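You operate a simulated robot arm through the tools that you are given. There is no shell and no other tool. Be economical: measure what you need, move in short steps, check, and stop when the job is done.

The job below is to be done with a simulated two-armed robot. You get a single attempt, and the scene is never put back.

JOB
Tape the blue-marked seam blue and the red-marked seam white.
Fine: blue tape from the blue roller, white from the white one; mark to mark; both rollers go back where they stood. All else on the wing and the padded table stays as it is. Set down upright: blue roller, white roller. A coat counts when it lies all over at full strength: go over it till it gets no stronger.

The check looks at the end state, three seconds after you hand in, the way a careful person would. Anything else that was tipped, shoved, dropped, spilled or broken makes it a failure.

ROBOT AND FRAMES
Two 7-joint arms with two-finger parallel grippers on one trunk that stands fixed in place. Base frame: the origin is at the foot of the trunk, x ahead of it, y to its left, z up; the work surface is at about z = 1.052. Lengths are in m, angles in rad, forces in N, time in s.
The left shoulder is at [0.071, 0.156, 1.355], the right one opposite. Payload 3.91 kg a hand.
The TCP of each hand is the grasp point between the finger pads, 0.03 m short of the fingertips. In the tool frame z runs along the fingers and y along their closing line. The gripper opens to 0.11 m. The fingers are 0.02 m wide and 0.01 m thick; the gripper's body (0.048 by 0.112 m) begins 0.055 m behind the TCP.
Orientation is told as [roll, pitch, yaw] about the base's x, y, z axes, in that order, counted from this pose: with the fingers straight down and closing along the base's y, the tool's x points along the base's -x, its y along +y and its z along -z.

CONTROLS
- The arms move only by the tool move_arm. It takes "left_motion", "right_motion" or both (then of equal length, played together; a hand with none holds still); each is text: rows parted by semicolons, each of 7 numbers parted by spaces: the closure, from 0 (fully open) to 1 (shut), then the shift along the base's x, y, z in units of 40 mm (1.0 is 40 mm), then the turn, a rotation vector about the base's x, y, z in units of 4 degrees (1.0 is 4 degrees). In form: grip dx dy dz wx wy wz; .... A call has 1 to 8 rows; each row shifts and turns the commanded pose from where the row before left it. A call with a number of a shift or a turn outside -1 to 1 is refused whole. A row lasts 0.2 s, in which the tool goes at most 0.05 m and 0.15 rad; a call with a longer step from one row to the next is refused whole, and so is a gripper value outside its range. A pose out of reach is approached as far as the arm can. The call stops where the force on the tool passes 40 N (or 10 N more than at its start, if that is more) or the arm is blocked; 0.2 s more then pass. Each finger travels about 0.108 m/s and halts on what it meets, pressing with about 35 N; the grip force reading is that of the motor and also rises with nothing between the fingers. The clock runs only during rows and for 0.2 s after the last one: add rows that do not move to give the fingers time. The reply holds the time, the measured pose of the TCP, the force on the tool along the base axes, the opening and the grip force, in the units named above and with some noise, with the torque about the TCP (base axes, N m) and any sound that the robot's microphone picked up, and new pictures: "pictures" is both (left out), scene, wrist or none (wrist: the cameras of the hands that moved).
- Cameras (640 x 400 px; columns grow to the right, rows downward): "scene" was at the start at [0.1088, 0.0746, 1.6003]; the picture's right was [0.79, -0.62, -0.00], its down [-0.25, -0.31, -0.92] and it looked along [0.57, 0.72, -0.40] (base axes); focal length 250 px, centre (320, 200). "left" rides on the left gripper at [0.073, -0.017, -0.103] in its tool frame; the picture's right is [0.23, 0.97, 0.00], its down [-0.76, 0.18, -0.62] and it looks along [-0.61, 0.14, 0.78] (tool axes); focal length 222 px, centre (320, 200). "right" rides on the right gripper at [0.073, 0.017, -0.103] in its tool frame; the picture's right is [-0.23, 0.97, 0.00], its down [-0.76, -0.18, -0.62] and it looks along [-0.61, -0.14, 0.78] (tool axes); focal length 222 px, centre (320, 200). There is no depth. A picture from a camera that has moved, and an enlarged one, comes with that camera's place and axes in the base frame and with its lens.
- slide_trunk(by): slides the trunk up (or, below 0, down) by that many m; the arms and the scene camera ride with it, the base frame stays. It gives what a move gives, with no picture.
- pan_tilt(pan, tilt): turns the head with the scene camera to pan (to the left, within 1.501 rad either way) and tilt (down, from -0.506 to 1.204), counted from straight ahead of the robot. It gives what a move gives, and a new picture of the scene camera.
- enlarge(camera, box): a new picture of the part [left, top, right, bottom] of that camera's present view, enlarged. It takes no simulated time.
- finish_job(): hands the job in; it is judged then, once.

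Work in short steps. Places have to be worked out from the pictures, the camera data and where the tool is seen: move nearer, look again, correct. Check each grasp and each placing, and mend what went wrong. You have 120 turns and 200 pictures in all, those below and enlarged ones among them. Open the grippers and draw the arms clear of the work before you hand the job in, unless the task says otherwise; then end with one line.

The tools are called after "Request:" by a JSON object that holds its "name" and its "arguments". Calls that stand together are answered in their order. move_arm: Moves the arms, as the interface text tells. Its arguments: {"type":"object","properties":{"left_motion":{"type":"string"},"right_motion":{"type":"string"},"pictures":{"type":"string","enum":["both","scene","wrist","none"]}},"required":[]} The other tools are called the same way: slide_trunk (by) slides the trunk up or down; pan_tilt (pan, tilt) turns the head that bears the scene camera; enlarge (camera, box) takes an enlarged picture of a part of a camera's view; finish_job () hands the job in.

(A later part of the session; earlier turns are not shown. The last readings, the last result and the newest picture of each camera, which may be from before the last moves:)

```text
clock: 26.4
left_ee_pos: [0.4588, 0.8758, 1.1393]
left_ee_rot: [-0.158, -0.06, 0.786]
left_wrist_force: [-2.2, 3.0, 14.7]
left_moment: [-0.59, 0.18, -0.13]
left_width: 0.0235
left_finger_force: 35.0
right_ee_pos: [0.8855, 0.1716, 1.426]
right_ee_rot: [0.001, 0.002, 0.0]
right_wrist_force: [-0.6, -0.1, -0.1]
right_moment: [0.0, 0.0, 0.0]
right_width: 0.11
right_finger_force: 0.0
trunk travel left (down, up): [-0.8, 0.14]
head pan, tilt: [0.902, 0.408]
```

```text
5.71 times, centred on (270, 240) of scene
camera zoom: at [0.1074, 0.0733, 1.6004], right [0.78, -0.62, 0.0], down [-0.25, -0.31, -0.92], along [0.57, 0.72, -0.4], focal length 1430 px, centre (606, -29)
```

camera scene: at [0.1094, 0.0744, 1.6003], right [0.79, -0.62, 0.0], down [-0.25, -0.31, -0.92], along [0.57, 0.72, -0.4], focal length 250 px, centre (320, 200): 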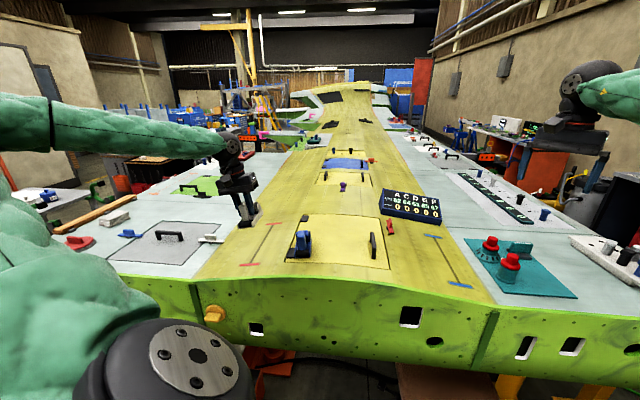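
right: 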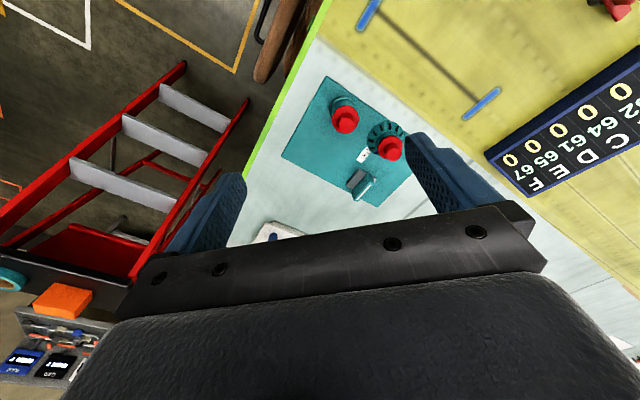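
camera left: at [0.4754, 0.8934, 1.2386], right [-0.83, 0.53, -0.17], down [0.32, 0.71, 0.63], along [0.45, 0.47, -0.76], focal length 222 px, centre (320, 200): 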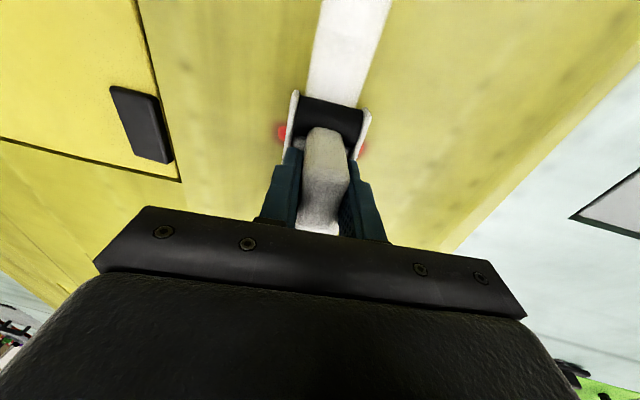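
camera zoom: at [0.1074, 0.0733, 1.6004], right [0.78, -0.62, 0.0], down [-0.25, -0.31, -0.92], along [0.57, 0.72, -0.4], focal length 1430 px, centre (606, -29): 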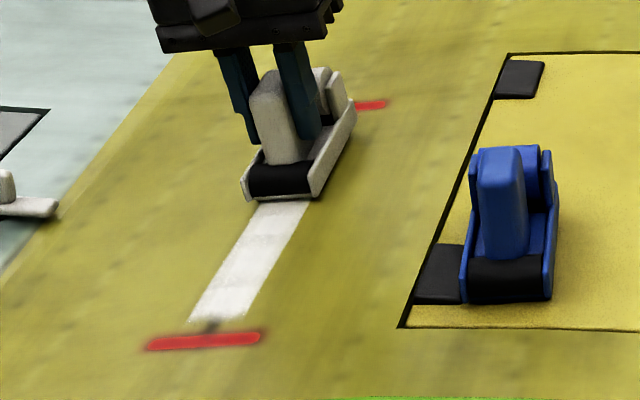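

Tape start is ~14 mm short of the near mark's edge. I roll back past the old start by ~20 mm and check.

Request:
{"name": "move_arm", "arguments": {"left_motion": "1 -0.49 -0.483 0 0 0 0;1 -0.49 -0.483 0 0 0 0;1 -0.49 -0.483 0 0 0 0;1 -0.49 -0.483 0 0 0 0;1 -0.49 -0.483 0 0 0 0;1 -0.4 -0.395 0 0 0 0;1 0 0 0 0 0 0", "pictures": "wrist"}}

Request:
{"name": "enlarge", "arguments": {"camera": "scene", "box": [235, 205, 305, 275]}}

Request:
{"name": "enlarge", "arguments": {"camera": "left", "box": [260, 40, 440, 150]}}

```text
clock: 28.0
left_ee_pos: [0.3457, 0.7638, 1.1386]
left_ee_rot: [-0.16, -0.059, 0.784]
left_wrist_force: [0.4, 0.2, -2.5]
left_moment: [-0.04, 0.01, -0.02]
left_width: 0.0238
left_finger_force: 35.1
right_ee_pos: [0.8863, 0.1743, 1.423]
right_ee_rot: [0.003, 0.002, 0.0]
right_wrist_force: [-0.1, 0.7, 0.1]
right_moment: [-0.02, 0.03, -0.01]
right_width: 0.1099
right_finger_force: 0.1
trunk travel left (down, up): [-0.8, 0.14]
head pan, tilt: [0.902, 0.408]
camera left: at [0.2894, 0.7097, 1.2382], right [-0.83, 0.53, -0.17], down [0.32, 0.71, 0.63], along [0.45, 0.47, -0.76], focal length 222 px, centre (320, 200)
```

left: 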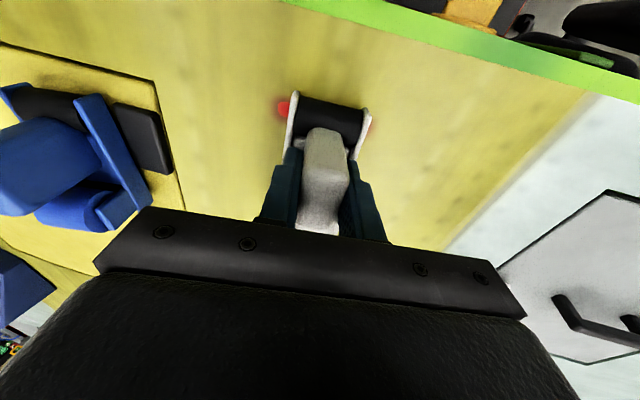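

```text
5.71 times, centred on (270, 240) of scene
camera zoom: at [0.1091, 0.0753, 1.6001], right [0.79, -0.62, 0.0], down [-0.25, -0.31, -0.92], along [0.57, 0.72, -0.4], focal length 1430 px, centre (606, -29)
```

zoom: 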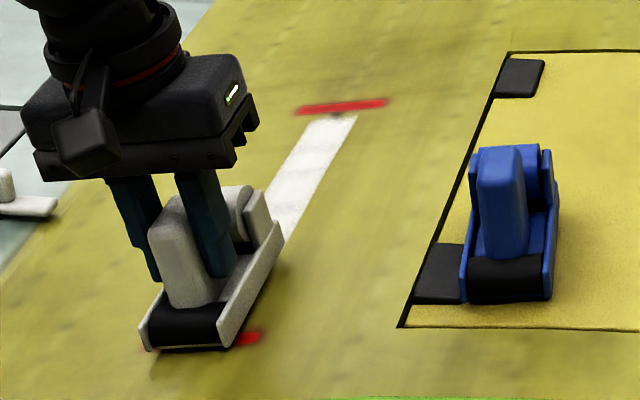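

```text
3.56 times, centred on (350, 95) of left
camera zoom: at [0.2894, 0.7097, 1.2382], right [-0.83, 0.53, -0.17], down [0.32, 0.71, 0.63], along [0.45, 0.47, -0.76], focal length 790 px, centre (213, 573)
```

zoom: 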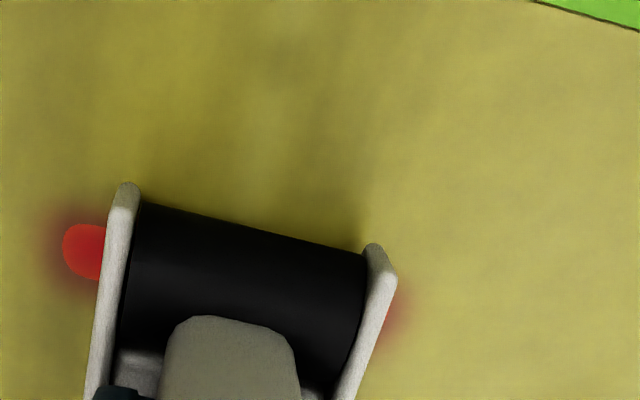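

Contact was lost at the very end (surface slightly lower), though the roller now sits over the mark. I lower 2–3 mm to press here.

Request:
{"name": "move_arm", "arguments": {"left_motion": "1 0 0 -0.05 0 0 0;1 0 0 0 0 0 0", "pictures": "none"}}

```text
clock: 28.6
left_ee_pos: [0.3454, 0.7644, 1.1386]
left_ee_rot: [-0.159, -0.062, 0.785]
left_wrist_force: [-0.5, 2.9, 13.9]
left_moment: [-0.59, 0.11, -0.05]
left_width: 0.0239
left_finger_force: 35.0
right_ee_pos: [0.8859, 0.1732, 1.4252]
right_ee_rot: [0.0, 0.0, 0.001]
right_wrist_force: [-0.2, -0.1, -0.5]
right_moment: [0.0, 0.04, 0.0]
right_width: 0.1099
right_finger_force: 0.1
trunk travel left (down, up): [-0.8, 0.14]
head pan, tilt: [0.902, 0.408]
```

Good contact at 15 N. I lean a hair more and make a full pass to the far mark, going 8 mm further than before.

Request:
{"name": "move_arm", "arguments": {"left_motion": "1 0.63 0.615 0.02 -0.07 -0.07 0;1 0.63 0.615 0.02 0 0 0;1 0.63 0.615 0 0 0 0;1 0.63 0.615 0 0 0 0;1 0.63 0.615 0 0 0 0;1 0.63 0.615 0 0 0 0;1 0.63 0.615 0 0 0 0;1 0.62 0.605 0 0 0 0", "pictures": "wrist"}}

Request:
{"name": "enlarge", "arguments": {"camera": "scene", "box": [235, 205, 305, 275]}}

Request:
{"name": "enlarge", "arguments": {"camera": "left", "box": [260, 40, 440, 150]}}

```text
clock: 30.4
left_ee_pos: [0.5479, 0.963, 1.1385]
left_ee_rot: [-0.168, -0.064, 0.784]
left_wrist_force: [0.8, 0.8, 8.7]
left_moment: [-0.12, 0.37, -0.03]
left_width: 0.0233
left_finger_force: 35.0
right_ee_pos: [0.8858, 0.1735, 1.4244]
right_ee_rot: [0.0, 0.001, 0.0]
right_wrist_force: [0.0, 0.6, 0.5]
right_moment: [0.0, 0.0, -0.02]
right_width: 0.1097
right_finger_force: 0.0
trunk travel left (down, up): [-0.8, 0.14]
head pan, tilt: [0.902, 0.408]
camera left: at [0.4901, 0.9086, 1.2379], right [-0.83, 0.53, -0.18], down [0.31, 0.71, 0.63], along [0.46, 0.47, -0.76], focal length 222 px, centre (320, 200)
```

left: 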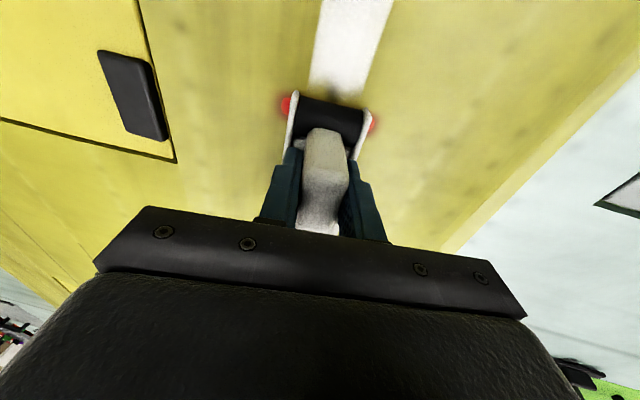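

```text
5.71 times, centred on (270, 240) of scene
camera zoom: at [0.1088, 0.0739, 1.6005], right [0.79, -0.62, 0.0], down [-0.25, -0.31, -0.92], along [0.57, 0.72, -0.4], focal length 1430 px, centre (606, -29)
```

zoom: 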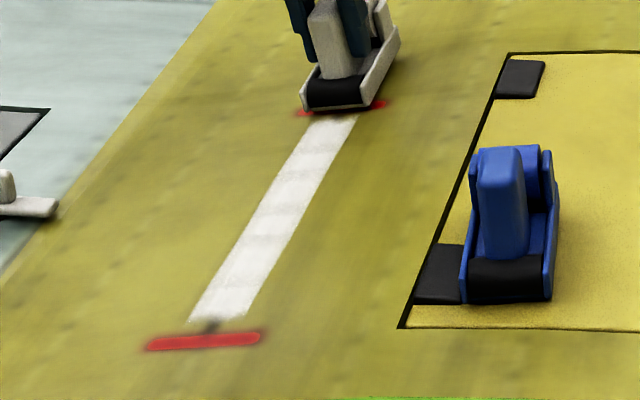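

```text
3.56 times, centred on (350, 95) of left
camera zoom: at [0.4901, 0.9086, 1.2379], right [-0.83, 0.53, -0.18], down [0.31, 0.71, 0.63], along [0.46, 0.47, -0.76], focal length 790 px, centre (213, 573)
```

zoom: 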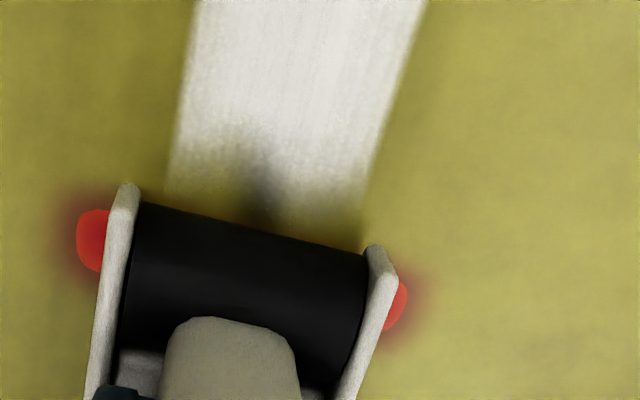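

One pass is fainter than two, and the contact line is just behind the mark here. I press slightly more, advance 9 mm onto the mark, then go back over it slowly.

Request:
{"name": "move_arm", "arguments": {"left_motion": "1 0 0 -0.02 0.035 0.035 0;1 0.11 0.11 0 0 0 0;1 0.11 0.11 0 0 0 0;1 -0.2 -0.2 0 0 0 0;1 -0.2 -0.2 0 0 0 0;1 0.2 0.2 0 0 0 0;1 0.2 0.2 0 0 0 0;1 0 0 0 0 0 0", "pictures": "wrist"}}

Request:
{"name": "enlarge", "arguments": {"camera": "left", "box": [260, 40, 440, 150]}}

```text
clock: 32.2
left_ee_pos: [0.5567, 0.9705, 1.139]
left_ee_rot: [-0.162, -0.061, 0.784]
left_wrist_force: [-2.1, -2.2, 6.1]
left_moment: [-0.35, 0.31, -0.02]
left_width: 0.0237
left_finger_force: 35.1
right_ee_pos: [0.8854, 0.1728, 1.425]
right_ee_rot: [0.0, 0.0, 0.002]
right_wrist_force: [0.4, 0.4, 0.7]
right_moment: [-0.02, 0.0, -0.02]
right_width: 0.1104
right_finger_force: 0.1
trunk travel left (down, up): [-0.8, 0.14]
head pan, tilt: [0.902, 0.408]
camera left: at [0.4993, 0.9161, 1.2372], right [-0.83, 0.53, -0.17], down [0.32, 0.71, 0.63], along [0.45, 0.47, -0.76], focal length 222 px, centre (320, 200)
```

left: 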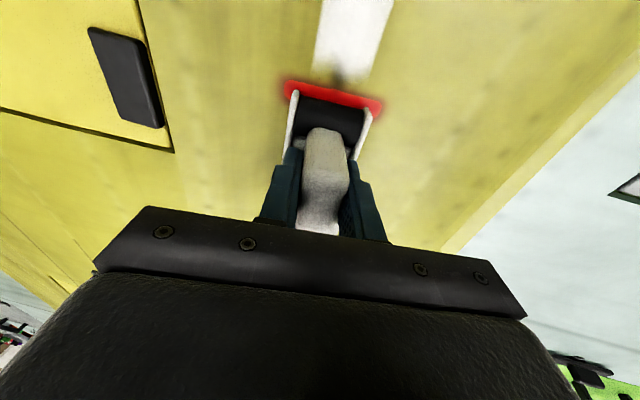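

```text
3.56 times, centred on (350, 95) of left
camera zoom: at [0.4993, 0.9161, 1.2372], right [-0.83, 0.53, -0.17], down [0.32, 0.71, 0.63], along [0.45, 0.47, -0.76], focal length 790 px, centre (213, 573)
```

zoom: 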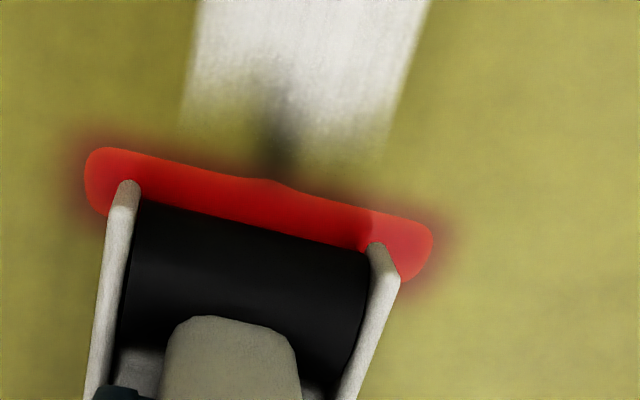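

The fade stops at the same ~12 mm gap as at the near end. To be sure it isn't weak pressing, I press harder (≈20 N) and roll back and forth over it.

Request:
{"name": "move_arm", "arguments": {"left_motion": "1 0 0 -0.05 0 0 0;1 -0.15 -0.15 0 0 0 0;1 -0.15 -0.15 0 0 0 0;1 -0.15 -0.15 0 0 0 0;1 0.15 0.15 0 0 0 0;1 0.15 0.15 0 0 0 0;1 0.15 0.15 0 0 0 0;1 0 0 0 0 0 0", "pictures": "none"}}

Request:
{"name": "enlarge", "arguments": {"camera": "left", "box": [260, 40, 440, 150]}}

```text
clock: 34.0
left_ee_pos: [0.5562, 0.9705, 1.1359]
left_ee_rot: [-0.165, -0.06, 0.785]
left_wrist_force: [-2.7, -1.5, 7.1]
left_moment: [-0.4, 0.36, -0.05]
left_width: 0.0236
left_finger_force: 34.9
right_ee_pos: [0.885, 0.1718, 1.4243]
right_ee_rot: [0.0, -0.001, -0.001]
right_wrist_force: [0.5, 0.6, -0.7]
right_moment: [0.0, 0.02, 0.0]
right_width: 0.1099
right_finger_force: 0.1
trunk travel left (down, up): [-0.8, 0.14]
head pan, tilt: [0.902, 0.408]
```

```text
3.56 times, centred on (350, 95) of left
camera zoom: at [0.4993, 0.9154, 1.2345], right [-0.83, 0.53, -0.17], down [0.32, 0.71, 0.63], along [0.45, 0.47, -0.76], focal length 790 px, centre (213, 573)
```

zoom: 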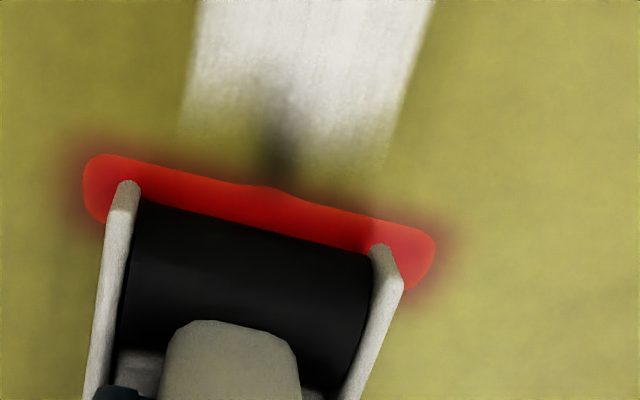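

More pressing changes nothing there, so the strip ends inherently just inside the marks at both ends. Now I make further full passes to saturate: back to the near mark.

Request:
{"name": "move_arm", "arguments": {"left_motion": "1 -0.64 -0.62 0 0 0 0;1 -0.64 -0.62 0 0 0 0;1 -0.64 -0.62 0 0 0 0;1 -0.64 -0.62 0 0 0 0;1 -0.64 -0.62 0 0 0 0;1 -0.64 -0.62 0 0 0 0;1 -0.64 -0.62 0 0 0 0;1 -0.6 -0.58 0 0 0 0", "pictures": "wrist"}}

Request:
{"name": "enlarge", "arguments": {"camera": "scene", "box": [235, 205, 305, 275]}}

```text
clock: 35.8
left_ee_pos: [0.3532, 0.7728, 1.1375]
left_ee_rot: [-0.164, -0.062, 0.784]
left_wrist_force: [0.4, 0.0, -2.0]
left_moment: [0.0, 0.03, 0.01]
left_width: 0.0241
left_finger_force: 35.2
right_ee_pos: [0.8865, 0.1719, 1.4247]
right_ee_rot: [0.0, 0.0, 0.001]
right_wrist_force: [-0.3, 0.5, 0.4]
right_moment: [0.02, -0.01, -0.02]
right_width: 0.1099
right_finger_force: 0.0
trunk travel left (down, up): [-0.8, 0.14]
head pan, tilt: [0.902, 0.408]
camera left: at [0.2957, 0.7177, 1.2361], right [-0.83, 0.53, -0.17], down [0.32, 0.71, 0.63], along [0.45, 0.47, -0.76], focal length 222 px, centre (320, 200)
```

left: 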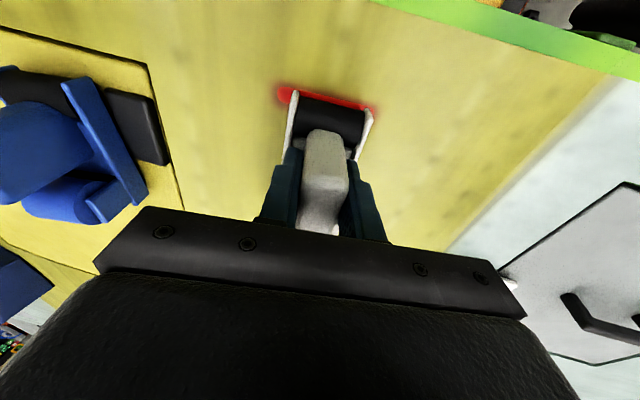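

```text
5.71 times, centred on (270, 240) of scene
camera zoom: at [0.1077, 0.0737, 1.6004], right [0.78, -0.62, 0.0], down [-0.25, -0.31, -0.92], along [0.57, 0.72, -0.4], focal length 1430 px, centre (606, -29)
```

zoom: 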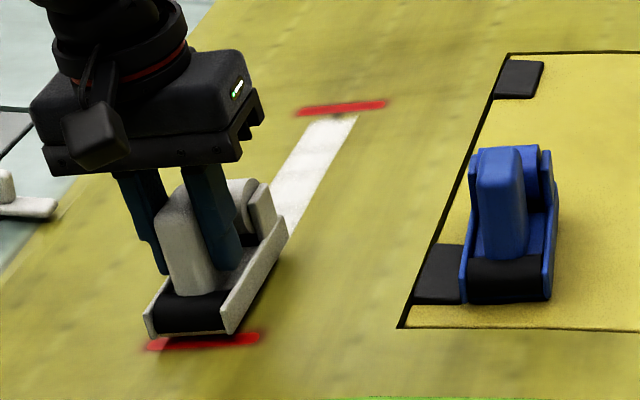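

Contact was lost again near here (the roller has shifted a little in the grip). I lower in steps to regain pressure.

Request:
{"name": "move_arm", "arguments": {"left_motion": "1 0 0 -0.04 0 0 0;1 0 0 0 0 0 0", "pictures": "none"}}

Request:
{"name": "move_arm", "arguments": {"left_motion": "1 0 0 -0.04 0 0 0;1 0 0 0 0 0 0", "pictures": "none"}}

```text
clock: 36.4
left_ee_pos: [0.3525, 0.7734, 1.1348]
left_ee_rot: [-0.164, -0.061, 0.786]
left_wrist_force: [-1.4, -0.8, 2.9]
left_moment: [-0.15, 0.18, -0.04]
left_width: 0.0237
left_finger_force: 35.3
right_ee_pos: [0.8867, 0.1731, 1.4247]
right_ee_rot: [0.001, -0.001, 0.001]
right_wrist_force: [0.4, 0.0, -0.9]
right_moment: [-0.03, -0.01, 0.01]
right_width: 0.1103
right_finger_force: 0.0
trunk travel left (down, up): [-0.8, 0.14]
head pan, tilt: [0.902, 0.408]
```

```text
clock: 37.0
left_ee_pos: [0.3518, 0.774, 1.1346]
left_ee_rot: [-0.162, -0.064, 0.786]
left_wrist_force: [-1.7, 7.2, 23.0]
left_moment: [-0.4, 0.52, -0.12]
left_width: 0.0237
left_finger_force: 34.5
right_ee_pos: [0.8855, 0.1733, 1.4244]
right_ee_rot: [-0.001, -0.001, 0.002]
right_wrist_force: [0.7, -0.1, 0.3]
right_moment: [0.0, -0.03, 0.02]
right_width: 0.11
right_finger_force: 0.0
trunk travel left (down, up): [-0.8, 0.14]
head pan, tilt: [0.902, 0.408]
```

Pressing ~20 N, centred. I roll a full forward pass.

Request:
{"name": "move_arm", "arguments": {"left_motion": "1 0.3 0.29 0 0 0 0;1 0.64 0.62 0.02 0 0 0;1 0.7 0.68 0 0 0 0;1 0.7 0.68 0 0 0 0;1 0.7 0.68 0 0 0 0;1 0.7 0.68 0 0 0 0;1 0.7 0.68 0 0 0 0;1 0.6 0.58 0 0 0 0", "pictures": "none"}}

Request:
{"name": "enlarge", "arguments": {"camera": "scene", "box": [235, 205, 305, 275]}}

Request:
{"name": "enlarge", "arguments": {"camera": "left", "box": [260, 0, 440, 150]}}

```text
clock: 38.8
left_ee_pos: [0.5568, 0.9682, 1.1357]
left_ee_rot: [-0.166, -0.061, 0.785]
left_wrist_force: [0.0, 0.8, 10.8]
left_moment: [0.48, -0.65, 0.06]
left_width: 0.0236
left_finger_force: 34.4
right_ee_pos: [0.8856, 0.1728, 1.4253]
right_ee_rot: [-0.002, -0.001, 0.002]
right_wrist_force: [0.1, 0.6, -0.4]
right_moment: [-0.02, 0.0, -0.03]
right_width: 0.11
right_finger_force: 0.0
trunk travel left (down, up): [-0.8, 0.14]
head pan, tilt: [0.902, 0.408]
```

```text
5.71 times, centred on (270, 240) of scene
camera zoom: at [0.1081, 0.0733, 1.6005], right [0.79, -0.62, 0.0], down [-0.25, -0.31, -0.92], along [0.57, 0.72, -0.4], focal length 1430 px, centre (606, -29)
```

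zoom: 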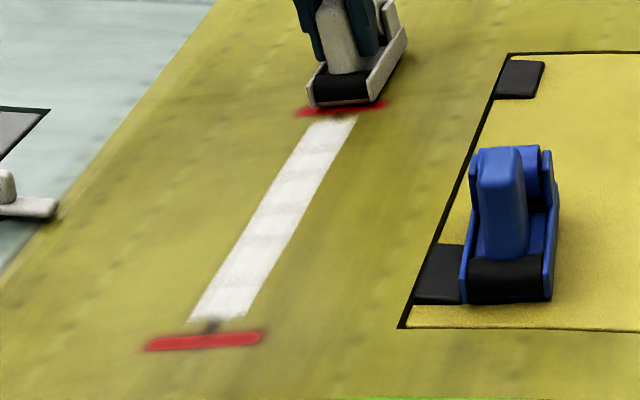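

```text
2.67 times, centred on (350, 75) of left
camera zoom: at [0.4993, 0.913, 1.2344], right [-0.83, 0.53, -0.17], down [0.32, 0.71, 0.63], along [0.45, 0.47, -0.76], focal length 592 px, centre (240, 533)
```

zoom: 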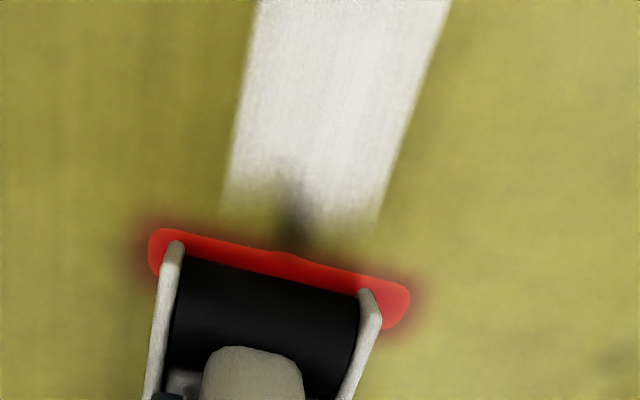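

The end gaps stay put even under firm pressure, so they're inherent. The nose is touching again; I pitch 3° more and make two further passes to saturate the faint bands.

Request:
{"name": "move_arm", "arguments": {"left_motion": "1 -0.05 -0.05 0.045 0.53 -0.53 0;1 -0.7 -0.68 0 0 0 0;1 -0.7 -0.68 0 0 0 0;1 -0.7 -0.68 0 0 0 0;1 -0.7 -0.68 0 0 0 0;1 -0.7 -0.68 0 0 0 0;1 -0.7 -0.68 0 0 0 0;1 -0.7 -0.68 0 0 0 0", "pictures": "none"}}

```text
clock: 40.6
left_ee_pos: [0.3557, 0.7739, 1.1367]
left_ee_rot: [-0.164, -0.116, 0.783]
left_wrist_force: [-1.9, -1.3, 5.5]
left_moment: [-0.28, 0.25, -0.12]
left_width: 0.024
left_finger_force: 34.7
right_ee_pos: [0.884, 0.1716, 1.4255]
right_ee_rot: [-0.001, 0.0, 0.001]
right_wrist_force: [0.2, 0.5, -0.3]
right_moment: [0.03, 0.0, 0.02]
right_width: 0.11
right_finger_force: 0.0
trunk travel left (down, up): [-0.8, 0.14]
head pan, tilt: [0.902, 0.408]
```

Roller contact kept throughout (7 N). Forward again with slightly more pressure.

Request:
{"name": "move_arm", "arguments": {"left_motion": "1 -0.1 -0.1 -0.03 0 0 0;1 0.7 0.68 0 0 0 0;1 0.7 0.68 0 0 0 0;1 0.7 0.68 0 0 0 0;1 0.7 0.68 0 0 0 0;1 0.7 0.68 0 0 0 0;1 0.7 0.68 0 0 0 0;1 0.7 0.68 0 0 0 0", "pictures": "none"}}

Request:
{"name": "enlarge", "arguments": {"camera": "scene", "box": [235, 205, 305, 275]}}

Request:
{"name": "enlarge", "arguments": {"camera": "left", "box": [260, 0, 440, 150]}}

```text
clock: 42.4
left_ee_pos: [0.5497, 0.9644, 1.1329]
left_ee_rot: [-0.163, -0.114, 0.784]
left_wrist_force: [2.1, 2.4, 8.0]
left_moment: [-0.19, -0.12, 0.07]
left_width: 0.0239
left_finger_force: 35.2
right_ee_pos: [0.8873, 0.174, 1.4247]
right_ee_rot: [0.001, 0.003, 0.002]
right_wrist_force: [1.0, 0.1, 0.5]
right_moment: [0.03, -0.04, 0.01]
right_width: 0.11
right_finger_force: 0.1
trunk travel left (down, up): [-0.8, 0.14]
head pan, tilt: [0.902, 0.408]
```

```text
5.71 times, centred on (270, 240) of scene
camera zoom: at [0.109, 0.0741, 1.6004], right [0.79, -0.62, 0.0], down [-0.25, -0.31, -0.92], along [0.57, 0.72, -0.4], focal length 1430 px, centre (606, -29)
```

zoom: 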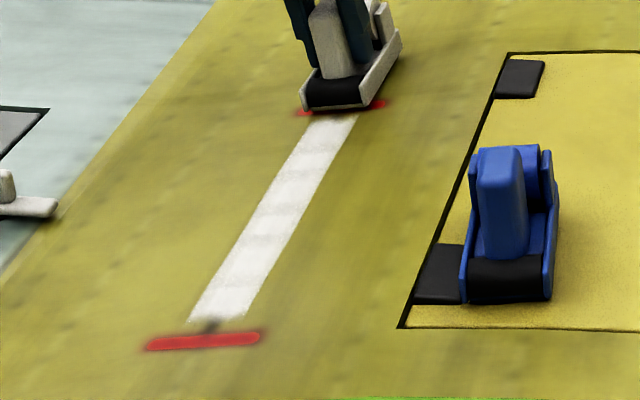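

```text
2.67 times, centred on (350, 75) of left
camera zoom: at [0.4885, 0.9052, 1.2276], right [-0.83, 0.53, -0.18], down [0.29, 0.68, 0.67], along [0.48, 0.5, -0.72], focal length 592 px, centre (240, 533)
```

zoom: 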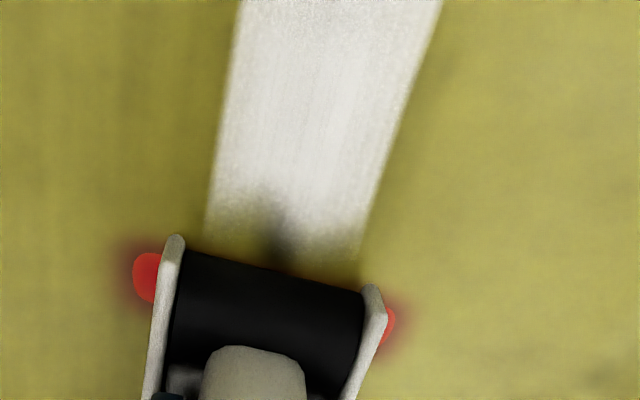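

Looks near saturation. One more pass back at the same pressure, then I'll lift and inspect.

Request:
{"name": "move_arm", "arguments": {"left_motion": "1 0.1 0.08 -0.02 0 0 0;1 -0.7 -0.68 0 0 0 0;1 -0.7 -0.68 0 0 0 0;1 -0.7 -0.68 0 0 0 0;1 -0.7 -0.68 0 0 0 0;1 -0.7 -0.68 0 0 0 0;1 -0.7 -0.68 0 0 0 0;1 -0.7 -0.68 0 0 0 0", "pictures": "none"}}

Request:
{"name": "move_arm", "arguments": {"left_motion": "1 0 0 0 0 0 0;1 -0.5 -0.5 0.5 0 0 0;1 -0.3 -0.3 0.9 0 0 0;1 0 0 0.9 0 0 0;1 0 0 0 0 0 0", "pictures": "wrist"}}

Request:
{"name": "enlarge", "arguments": {"camera": "scene", "box": [235, 205, 305, 275]}}

```text
clock: 44.2
left_ee_pos: [0.357, 0.7723, 1.1353]
left_ee_rot: [-0.165, -0.115, 0.785]
left_wrist_force: [-0.1, 0.4, -2.2]
left_moment: [-0.01, 0.01, 0.0]
left_width: 0.0238
left_finger_force: 35.3
right_ee_pos: [0.8849, 0.1714, 1.426]
right_ee_rot: [0.001, 0.0, -0.001]
right_wrist_force: [-0.6, -0.1, -0.3]
right_moment: [-0.03, -0.03, 0.0]
right_width: 0.11
right_finger_force: 0.0
trunk travel left (down, up): [-0.8, 0.14]
head pan, tilt: [0.902, 0.408]
```

```text
clock: 45.4
left_ee_pos: [0.3221, 0.7441, 1.2252]
left_ee_rot: [-0.165, -0.113, 0.784]
left_wrist_force: [0.0, 0.3, -1.5]
left_moment: [-0.06, 0.04, -0.04]
left_width: 0.0238
left_finger_force: 35.5
right_ee_pos: [0.8856, 0.1761, 1.425]
right_ee_rot: [0.001, 0.001, 0.002]
right_wrist_force: [0.2, -0.2, -0.5]
right_moment: [0.04, 0.01, 0.0]
right_width: 0.1102
right_finger_force: 0.2
trunk travel left (down, up): [-0.8, 0.14]
head pan, tilt: [0.902, 0.408]
camera left: at [0.2623, 0.6854, 1.3209], right [-0.83, 0.53, -0.18], down [0.29, 0.68, 0.67], along [0.48, 0.5, -0.72], focal length 222 px, centre (320, 200)
```

left: 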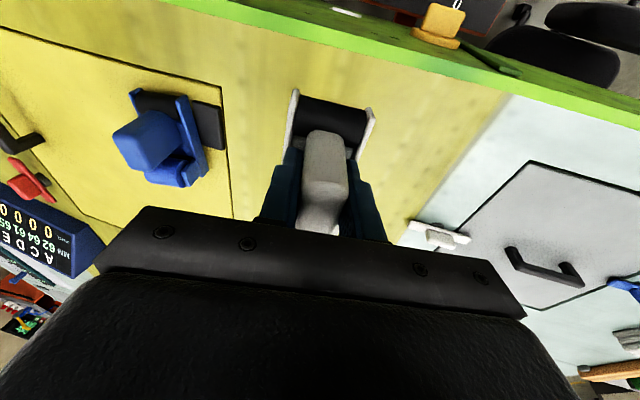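

```text
5.71 times, centred on (270, 240) of scene
camera zoom: at [0.1086, 0.0748, 1.6003], right [0.79, -0.62, 0.0], down [-0.25, -0.31, -0.92], along [0.57, 0.72, -0.4], focal length 1430 px, centre (606, -29)
```

zoom: 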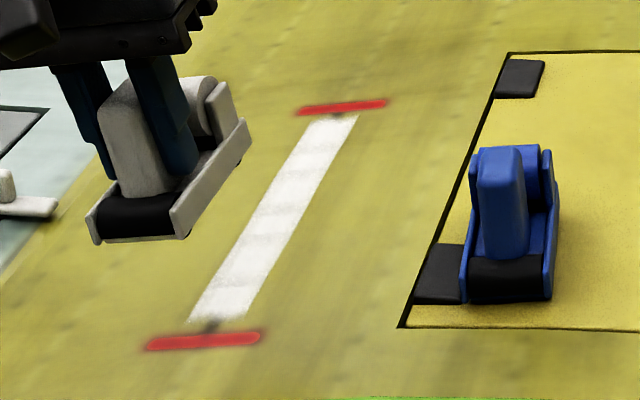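

I shift sideways and up so the hand camera sees the whole strip for a strength check.

Request:
{"name": "move_arm", "arguments": {"left_motion": "1 0.4 0 0.8 0 0 0;1 0.8 0 0.8 0 0 0;1 0.9 0 0 0 0 0;1 0.9 0 0 0 0 0;1 0.4 0 0 0 0 0;1 0 0 0 0 0 0", "pictures": "wrist"}}

Request:
{"name": "enlarge", "arguments": {"camera": "left", "box": [340, 0, 560, 240]}}

```text
clock: 46.8
left_ee_pos: [0.4612, 0.7444, 1.29]
left_ee_rot: [-0.163, -0.113, 0.786]
left_wrist_force: [-0.1, 0.2, -1.9]
left_moment: [-0.03, 0.05, -0.01]
left_width: 0.0239
left_finger_force: 35.3
right_ee_pos: [0.8858, 0.1734, 1.4243]
right_ee_rot: [0.0, 0.0, -0.001]
right_wrist_force: [-0.4, 0.5, -0.2]
right_moment: [0.0, 0.01, 0.0]
right_width: 0.1097
right_finger_force: 0.0
trunk travel left (down, up): [-0.8, 0.14]
head pan, tilt: [0.902, 0.408]
camera left: at [0.4003, 0.6857, 1.3846], right [-0.83, 0.53, -0.18], down [0.29, 0.68, 0.67], along [0.48, 0.5, -0.72], focal length 222 px, centre (320, 200)
```

left: 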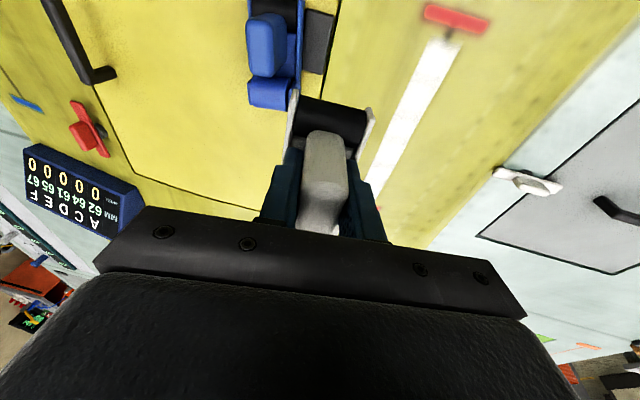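

```text
1.67 times, centred on (450, 120) of left
camera zoom: at [0.4003, 0.6857, 1.3846], right [-0.83, 0.53, -0.18], down [0.29, 0.68, 0.67], along [0.48, 0.5, -0.72], focal length 370 px, centre (103, 333)
```

zoom: 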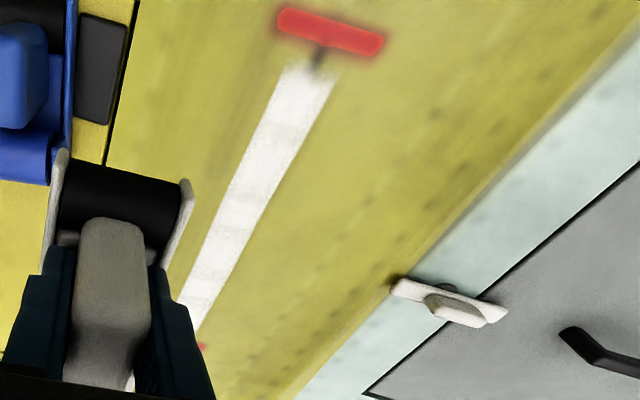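

Strip looks even, but the near end had weaker contact on some passes. I go back for a few firm strokes there.

Request:
{"name": "move_arm", "arguments": {"left_motion": "1 -0.9 0.2 0 0 0 0;1 -0.9 0.2 0 0 0 0;1 -0.9 0.25 -0.5 0 0 0;1 0 0 -0.9 0 0 0;1 0 0 -0.9 0 0 0;1 0 0 -0.9 0 0 0;1 0 0 -0.5 0 0 0;1 0 0 0 0 0 0", "pictures": "none"}}

Request:
{"name": "move_arm", "arguments": {"left_motion": "1 0 0 -0.1 0 0 0;1 0 0 0 0 0 0", "pictures": "none"}}

```text
clock: 48.6
left_ee_pos: [0.3522, 0.7692, 1.1382]
left_ee_rot: [-0.164, -0.113, 0.786]
left_wrist_force: [0.2, 0.0, -2.6]
left_moment: [-0.01, 0.04, 0.01]
left_width: 0.0238
left_finger_force: 34.7
right_ee_pos: [0.8857, 0.173, 1.424]
right_ee_rot: [-0.001, -0.001, 0.002]
right_wrist_force: [-0.2, 1.0, -0.5]
right_moment: [0.03, 0.0, 0.01]
right_width: 0.11
right_finger_force: 0.1
trunk travel left (down, up): [-0.8, 0.14]
head pan, tilt: [0.902, 0.408]
```

```text
clock: 49.2
left_ee_pos: [0.3522, 0.7686, 1.1364]
left_ee_rot: [-0.166, -0.113, 0.787]
left_wrist_force: [-0.7, 0.3, -2.2]
left_moment: [-0.03, 0.02, -0.02]
left_width: 0.0237
left_finger_force: 35.4
right_ee_pos: [0.8861, 0.1751, 1.424]
right_ee_rot: [0.001, 0.0, 0.002]
right_wrist_force: [-0.5, -0.3, 0.4]
right_moment: [-0.02, -0.02, -0.02]
right_width: 0.1101
right_finger_force: 0.1
trunk travel left (down, up): [-0.8, 0.14]
head pan, tilt: [0.902, 0.408]
```

Request:
{"name": "move_arm", "arguments": {"left_motion": "1 0 0 -0.05 0 0 0;1 0 0 -0.05 0 0 0;1 0 0 0 0 0 0", "pictures": "none"}}

Request:
{"name": "move_arm", "arguments": {"left_motion": "1 0 0 -0.05 0 0 0;1 0 0 0 0 0 0", "pictures": "none"}}

```text
clock: 50.0
left_ee_pos: [0.3529, 0.7698, 1.1324]
left_ee_rot: [-0.164, -0.113, 0.785]
left_wrist_force: [0.1, -0.4, -1.7]
left_moment: [-0.05, 0.03, -0.01]
left_width: 0.0236
left_finger_force: 35.3
right_ee_pos: [0.8863, 0.1738, 1.4239]
right_ee_rot: [0.001, 0.003, 0.001]
right_wrist_force: [1.0, 0.2, 0.6]
right_moment: [0.0, -0.03, 0.02]
right_width: 0.1101
right_finger_force: 0.1
trunk travel left (down, up): [-0.8, 0.14]
head pan, tilt: [0.902, 0.408]
```

```text
clock: 50.6
left_ee_pos: [0.3522, 0.7699, 1.1337]
left_ee_rot: [-0.162, -0.117, 0.786]
left_wrist_force: [1.7, 4.8, 16.2]
left_moment: [-0.39, 0.18, -0.03]
left_width: 0.024
left_finger_force: 35.4
right_ee_pos: [0.8861, 0.1729, 1.4248]
right_ee_rot: [0.0, 0.001, 0.0]
right_wrist_force: [-0.2, -0.1, 0.0]
right_moment: [0.0, 0.03, 0.02]
right_width: 0.1099
right_finger_force: 0.0
trunk travel left (down, up): [-0.8, 0.14]
head pan, tilt: [0.902, 0.408]
```

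Firm contact (~18 N). Now two slow strokes over the first 6 cm, ending forward so I can view the start.

Request:
{"name": "move_arm", "arguments": {"left_motion": "1 0.35 0.34 0 0 0 0;1 0.35 0.34 0 0 0 0;1 0.35 0.34 0 0 0 0;1 -0.35 -0.34 0 0 0 0;1 -0.35 -0.34 0 0 0 0;1 -0.35 -0.34 0 0 0 0;1 0 0 0 0 0 0", "pictures": "none"}}

Request:
{"name": "move_arm", "arguments": {"left_motion": "1 0.35 0.34 0 0 0 0;1 0.35 0.34 0 0 0 0;1 0.35 0.34 0 0 0 0;1 0.35 0.34 0 0 0 0;1 0.35 0.34 0 0 0 0;1 0 0 0 0 0 0", "pictures": "wrist"}}

Request:
{"name": "enlarge", "arguments": {"camera": "left", "box": [260, 0, 440, 110]}}

Request:
{"name": "enlarge", "arguments": {"camera": "scene", "box": [235, 205, 305, 275]}}

```text
clock: 52.2
left_ee_pos: [0.3533, 0.7699, 1.1304]
left_ee_rot: [-0.163, -0.114, 0.786]
left_wrist_force: [2.8, 6.5, 17.8]
left_moment: [0.26, -0.44, 0.06]
left_width: 0.0236
left_finger_force: 34.7
right_ee_pos: [0.8843, 0.1721, 1.4239]
right_ee_rot: [-0.002, 0.001, -0.001]
right_wrist_force: [0.3, 0.4, -0.8]
right_moment: [0.0, 0.0, -0.02]
right_width: 0.11
right_finger_force: 0.0
trunk travel left (down, up): [-0.8, 0.14]
head pan, tilt: [0.902, 0.408]
```

```text
clock: 53.6
left_ee_pos: [0.4218, 0.8385, 1.1304]
left_ee_rot: [-0.162, -0.112, 0.785]
left_wrist_force: [-3.0, -0.4, 10.4]
left_moment: [-0.48, 0.38, -0.06]
left_width: 0.0237
left_finger_force: 35.2
right_ee_pos: [0.8852, 0.1732, 1.4249]
right_ee_rot: [0.0, 0.001, -0.002]
right_wrist_force: [0.8, 0.5, -0.2]
right_moment: [-0.01, 0.01, -0.04]
right_width: 0.1099
right_finger_force: 0.0
trunk travel left (down, up): [-0.8, 0.14]
head pan, tilt: [0.902, 0.408]
camera left: at [0.3616, 0.7798, 1.2257], right [-0.83, 0.53, -0.18], down [0.29, 0.68, 0.67], along [0.48, 0.5, -0.72], focal length 222 px, centre (320, 200)
```

left: 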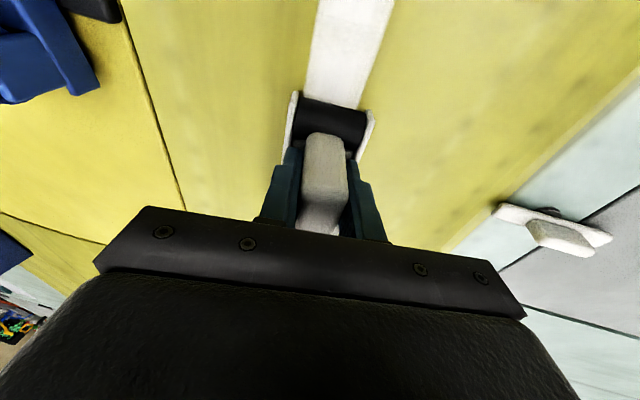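

```text
3.56 times, centred on (350, 55) of left
camera zoom: at [0.3616, 0.7798, 1.2257], right [-0.83, 0.53, -0.18], down [0.29, 0.68, 0.67], along [0.48, 0.5, -0.72], focal length 790 px, centre (213, 716)
```

zoom: 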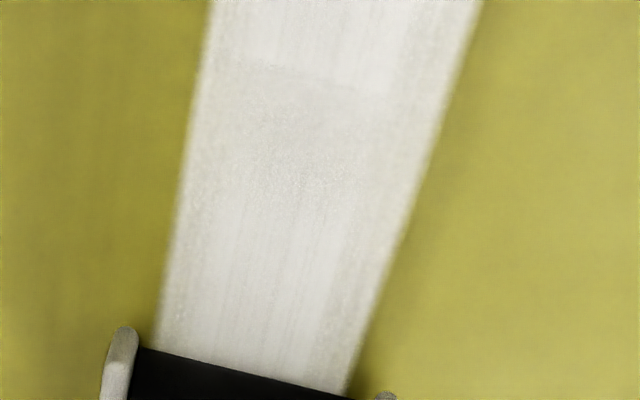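

```text
5.71 times, centred on (270, 240) of scene
camera zoom: at [0.1076, 0.0736, 1.6005], right [0.79, -0.62, 0.0], down [-0.25, -0.31, -0.92], along [0.57, 0.72, -0.4], focal length 1430 px, centre (606, -29)
```

zoom: 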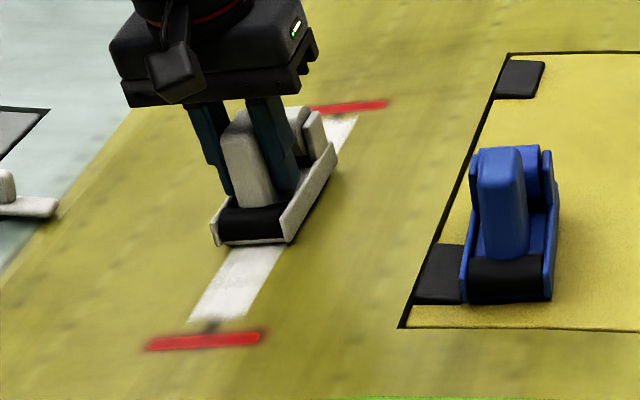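

The white strip is complete and unchanged by more passes. The roller lies flat with the tool pitched ~-0.11, so I'll keep that pitch. I lift and carry it back above its place.

Request:
{"name": "move_arm", "arguments": {"left_motion": "1 0 0 0.5 0 0 0;1 0 0 0.9 0 0 0;1 0 0 1 0.2 0.2 0;1 0 0 0.9 0.2 0.2 -0.2;1 0.4 -0.7 0 0.2 0.2 -0.2;1 0.4 -0.7 0 0.2 0.2 -0.2;1 0.4 -0.7 0 0.2 0.2 -0.2;1 0.4 -0.7 0 0.2 0.2 -0.2", "pictures": "none"}}

Request:
{"name": "move_arm", "arguments": {"left_motion": "1 0.5 -0.9 0 0.2 0.2 -0.2;1 0.5 -0.9 0 0 0 0;1 0.5 -0.9 0 0 0 0;1 0.3 -0.8 0 0 0 0;1 0 0 0 0 0 0", "pictures": "wrist"}}

```text
clock: 55.4
left_ee_pos: [0.4907, 0.7252, 1.2634]
left_ee_rot: [-0.042, -0.107, 0.705]
left_wrist_force: [-0.2, 0.3, -2.3]
left_moment: [-0.05, 0.03, 0.02]
left_width: 0.0238
left_finger_force: 34.8
right_ee_pos: [0.8867, 0.1747, 1.4237]
right_ee_rot: [-0.001, 0.002, 0.0]
right_wrist_force: [0.2, 0.5, 0.0]
right_moment: [0.07, 0.0, 0.0]
right_width: 0.1099
right_finger_force: 0.1
trunk travel left (down, up): [-0.8, 0.14]
head pan, tilt: [0.902, 0.408]
```

```text
clock: 56.6
left_ee_pos: [0.5577, 0.5854, 1.2612]
left_ee_rot: [-0.025, -0.106, 0.688]
left_wrist_force: [-1.2, 0.2, -1.8]
left_moment: [-0.05, 0.03, -0.03]
left_width: 0.0239
left_finger_force: 35.0
right_ee_pos: [0.8865, 0.1733, 1.4256]
right_ee_rot: [0.0, -0.001, 0.001]
right_wrist_force: [0.0, -0.5, 0.1]
right_moment: [-0.02, -0.03, -0.01]
right_width: 0.1102
right_finger_force: 0.1
trunk travel left (down, up): [-0.8, 0.14]
head pan, tilt: [0.902, 0.408]
camera left: at [0.5021, 0.5227, 1.3558], right [-0.79, 0.61, -0.05], down [0.41, 0.59, 0.7], along [0.45, 0.53, -0.72], focal length 222 px, centre (320, 200)
```

left: 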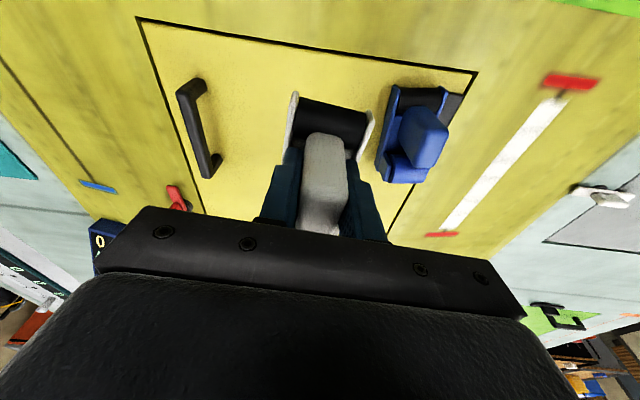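

I correct to (0.563,0.585), yaw 0.70, and lower to just above touch-down.

Request:
{"name": "move_arm", "arguments": {"left_motion": "1 0.14 0 -0.6 0 0 0.17;1 0 0 -0.9 0 0 0;1 0 0 -0.75 0 0 0;1 0 0 0 0 0 0", "pictures": "none"}}

Request:
{"name": "enlarge", "arguments": {"camera": "scene", "box": [280, 195, 380, 265]}}

```text
clock: 57.6
left_ee_pos: [0.5658, 0.5875, 1.1736]
left_ee_rot: [-0.026, -0.106, 0.697]
left_wrist_force: [-0.5, 0.8, -2.0]
left_moment: [-0.02, 0.08, -0.03]
left_width: 0.0238
left_finger_force: 35.0
right_ee_pos: [0.8869, 0.1741, 1.4234]
right_ee_rot: [0.001, 0.002, 0.001]
right_wrist_force: [-0.2, -0.4, 0.1]
right_moment: [0.02, 0.0, 0.01]
right_width: 0.1101
right_finger_force: 0.0
trunk travel left (down, up): [-0.8, 0.14]
head pan, tilt: [0.902, 0.408]
```

```text
5.71 times, centred on (330, 230) of scene
camera zoom: at [0.1092, 0.0749, 1.6002], right [0.79, -0.62, 0.0], down [-0.25, -0.31, -0.92], along [0.57, 0.72, -0.4], focal length 1430 px, centre (263, 29)
```

zoom: 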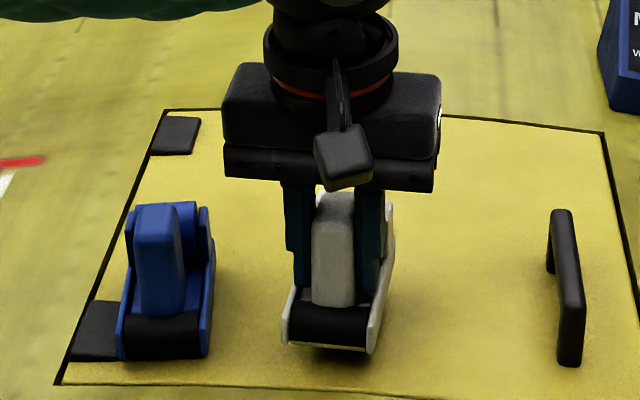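

Position matches the original picture closely. I lower the remaining ~12 mm gently.

Request:
{"name": "move_arm", "arguments": {"left_motion": "1 -0.07 -0.07 -0.2 0 0 0;1 0 0 -0.05 0 0 0;1 0 0 0 0 0 0", "pictures": "none"}}

Request:
{"name": "move_arm", "arguments": {"left_motion": "1 0 0 -0.04 0 0 0;1 0 0 0 0 0 0", "pictures": "none"}}

Request:
{"name": "enlarge", "arguments": {"camera": "scene", "box": [280, 195, 380, 265]}}

```text
clock: 58.4
left_ee_pos: [0.5636, 0.5842, 1.1626]
left_ee_rot: [-0.025, -0.106, 0.699]
left_wrist_force: [0.2, -1.3, -2.1]
left_moment: [-0.01, 0.06, 0.0]
left_width: 0.0237
left_finger_force: 34.9
right_ee_pos: [0.8862, 0.1735, 1.4246]
right_ee_rot: [0.001, 0.003, -0.001]
right_wrist_force: [-0.1, -0.4, 0.1]
right_moment: [0.0, -0.03, 0.0]
right_width: 0.1099
right_finger_force: 0.1
trunk travel left (down, up): [-0.8, 0.14]
head pan, tilt: [0.902, 0.408]
```

```text
clock: 59.0
left_ee_pos: [0.5631, 0.5835, 1.1605]
left_ee_rot: [-0.025, -0.105, 0.697]
left_wrist_force: [0.0, -0.1, -2.3]
left_moment: [-0.02, 0.03, 0.01]
left_width: 0.0239
left_finger_force: 34.9
right_ee_pos: [0.8863, 0.1744, 1.4249]
right_ee_rot: [0.001, 0.002, -0.001]
right_wrist_force: [-0.2, 0.0, 0.3]
right_moment: [0.04, 0.03, 0.0]
right_width: 0.1096
right_finger_force: 0.0
trunk travel left (down, up): [-0.8, 0.14]
head pan, tilt: [0.902, 0.408]
```

```text
5.71 times, centred on (330, 230) of scene
camera zoom: at [0.1088, 0.0747, 1.6003], right [0.79, -0.62, 0.0], down [-0.25, -0.31, -0.92], along [0.57, 0.72, -0.4], focal length 1430 px, centre (263, 29)
```

zoom: 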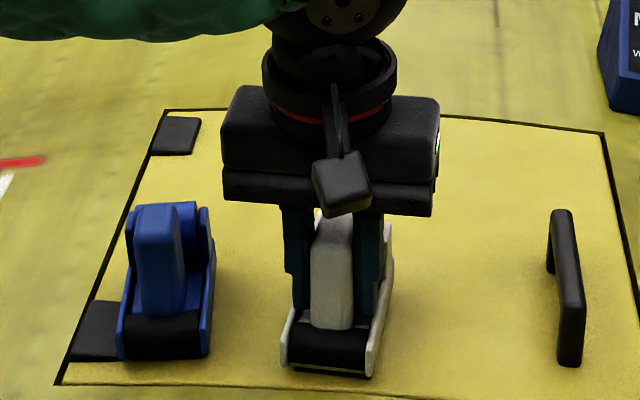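

Request:
{"name": "move_arm", "arguments": {"left_motion": "1 0 0 -0.03 0 0 0;1 0 0 0 0 0 0", "pictures": "none"}}

Request:
{"name": "move_arm", "arguments": {"left_motion": "1 0 0 -0.03 0 0 0;1 0 0 0 0 0 0", "pictures": "none"}}

```text
clock: 59.6
left_ee_pos: [0.5614, 0.5832, 1.1621]
left_ee_rot: [-0.025, -0.11, 0.698]
left_wrist_force: [1.5, 2.3, 7.2]
left_moment: [0.4, -0.57, 0.02]
left_width: 0.0237
left_finger_force: 35.4
right_ee_pos: [0.8869, 0.1737, 1.4247]
right_ee_rot: [-0.001, 0.001, 0.0]
right_wrist_force: [-0.2, -0.3, -0.1]
right_moment: [-0.02, 0.0, 0.0]
right_width: 0.11
right_finger_force: 0.1
trunk travel left (down, up): [-0.8, 0.14]
head pan, tilt: [0.902, 0.408]
```

```text
clock: 60.2
left_ee_pos: [0.5619, 0.5838, 1.1594]
left_ee_rot: [-0.023, -0.11, 0.699]
left_wrist_force: [1.8, 4.4, 15.7]
left_moment: [0.46, -0.65, 0.1]
left_width: 0.0239
left_finger_force: 35.0
right_ee_pos: [0.8854, 0.1735, 1.4251]
right_ee_rot: [0.001, 0.0, 0.002]
right_wrist_force: [-0.5, -0.2, 0.1]
right_moment: [0.01, 0.01, 0.0]
right_width: 0.1101
right_finger_force: 0.0
trunk travel left (down, up): [-0.8, 0.14]
head pan, tilt: [0.902, 0.408]
```

Touched down with both ends bearing. I open the fingers and retreat along the tool axis, then level the tool at the reference viewing pose.

Request:
{"name": "move_arm", "arguments": {"left_motion": "0.75 0 0 0 0 0 0;0.6 0 0 0 0 0 0;0.4 0 0 0 0 0 0;0.25 0 0 0 0 0 0;0.25 -0.04 -0.035 0.5 0 0 0;0.25 -0.08 -0.07 0.9 0 0 0;0.25 0.05 0.05 0.8 -0.5 0.7 0;0.25 0 0 0.1 -0.5 0.7 0", "pictures": "none"}}

Request:
{"name": "enlarge", "arguments": {"camera": "scene", "box": [280, 195, 380, 265]}}

Request:
{"name": "enlarge", "arguments": {"camera": "left", "box": [0, 0, 640, 400]}}

```text
clock: 62.0
left_ee_pos: [0.5593, 0.5824, 1.2503]
left_ee_rot: [-0.015, 0.013, 0.699]
left_wrist_force: [-0.2, -0.2, 0.8]
left_moment: [-0.02, 0.0, -0.04]
left_width: 0.0823
left_finger_force: 0.0
right_ee_pos: [0.8869, 0.1752, 1.4229]
right_ee_rot: [-0.003, 0.002, 0.001]
right_wrist_force: [0.0, 0.1, 0.1]
right_moment: [0.01, 0.01, 0.0]
right_width: 0.11
right_finger_force: 0.0
trunk travel left (down, up): [-0.8, 0.14]
head pan, tilt: [0.902, 0.408]
```

```text
5.71 times, centred on (330, 230) of scene
camera zoom: at [0.1097, 0.0757, 1.6002], right [0.79, -0.62, 0.0], down [-0.25, -0.31, -0.92], along [0.57, 0.72, -0.4], focal length 1430 px, centre (263, 29)
```

zoom: 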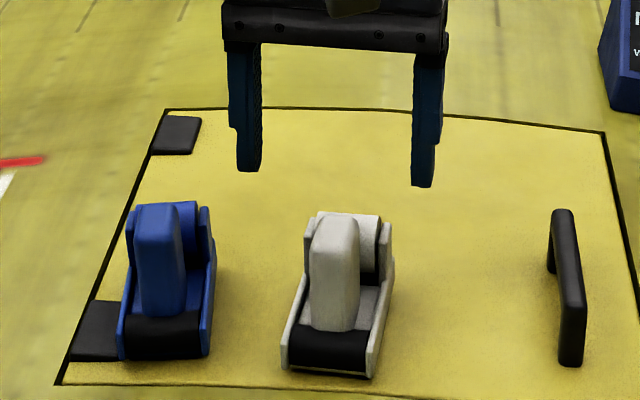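

```text
1.00 times, centred on (320, 200) of left (not enlarged: the box is as wide or as high as the picture)
camera zoom: at [0.513, 0.5257, 1.3535], right [-0.8, 0.6, -0.01], down [0.47, 0.64, 0.61], along [0.37, 0.48, -0.79], focal length 222 px, centre (320, 200)
```

zoom: 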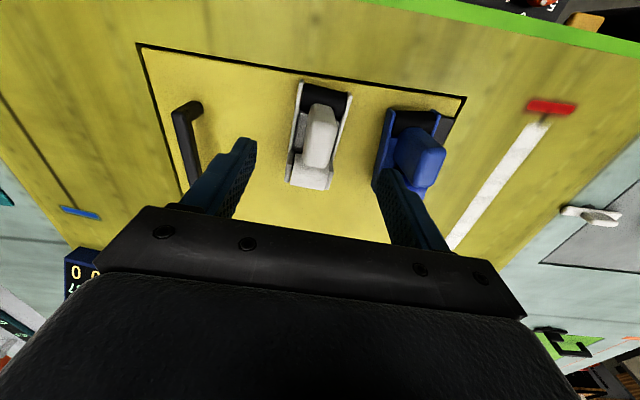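

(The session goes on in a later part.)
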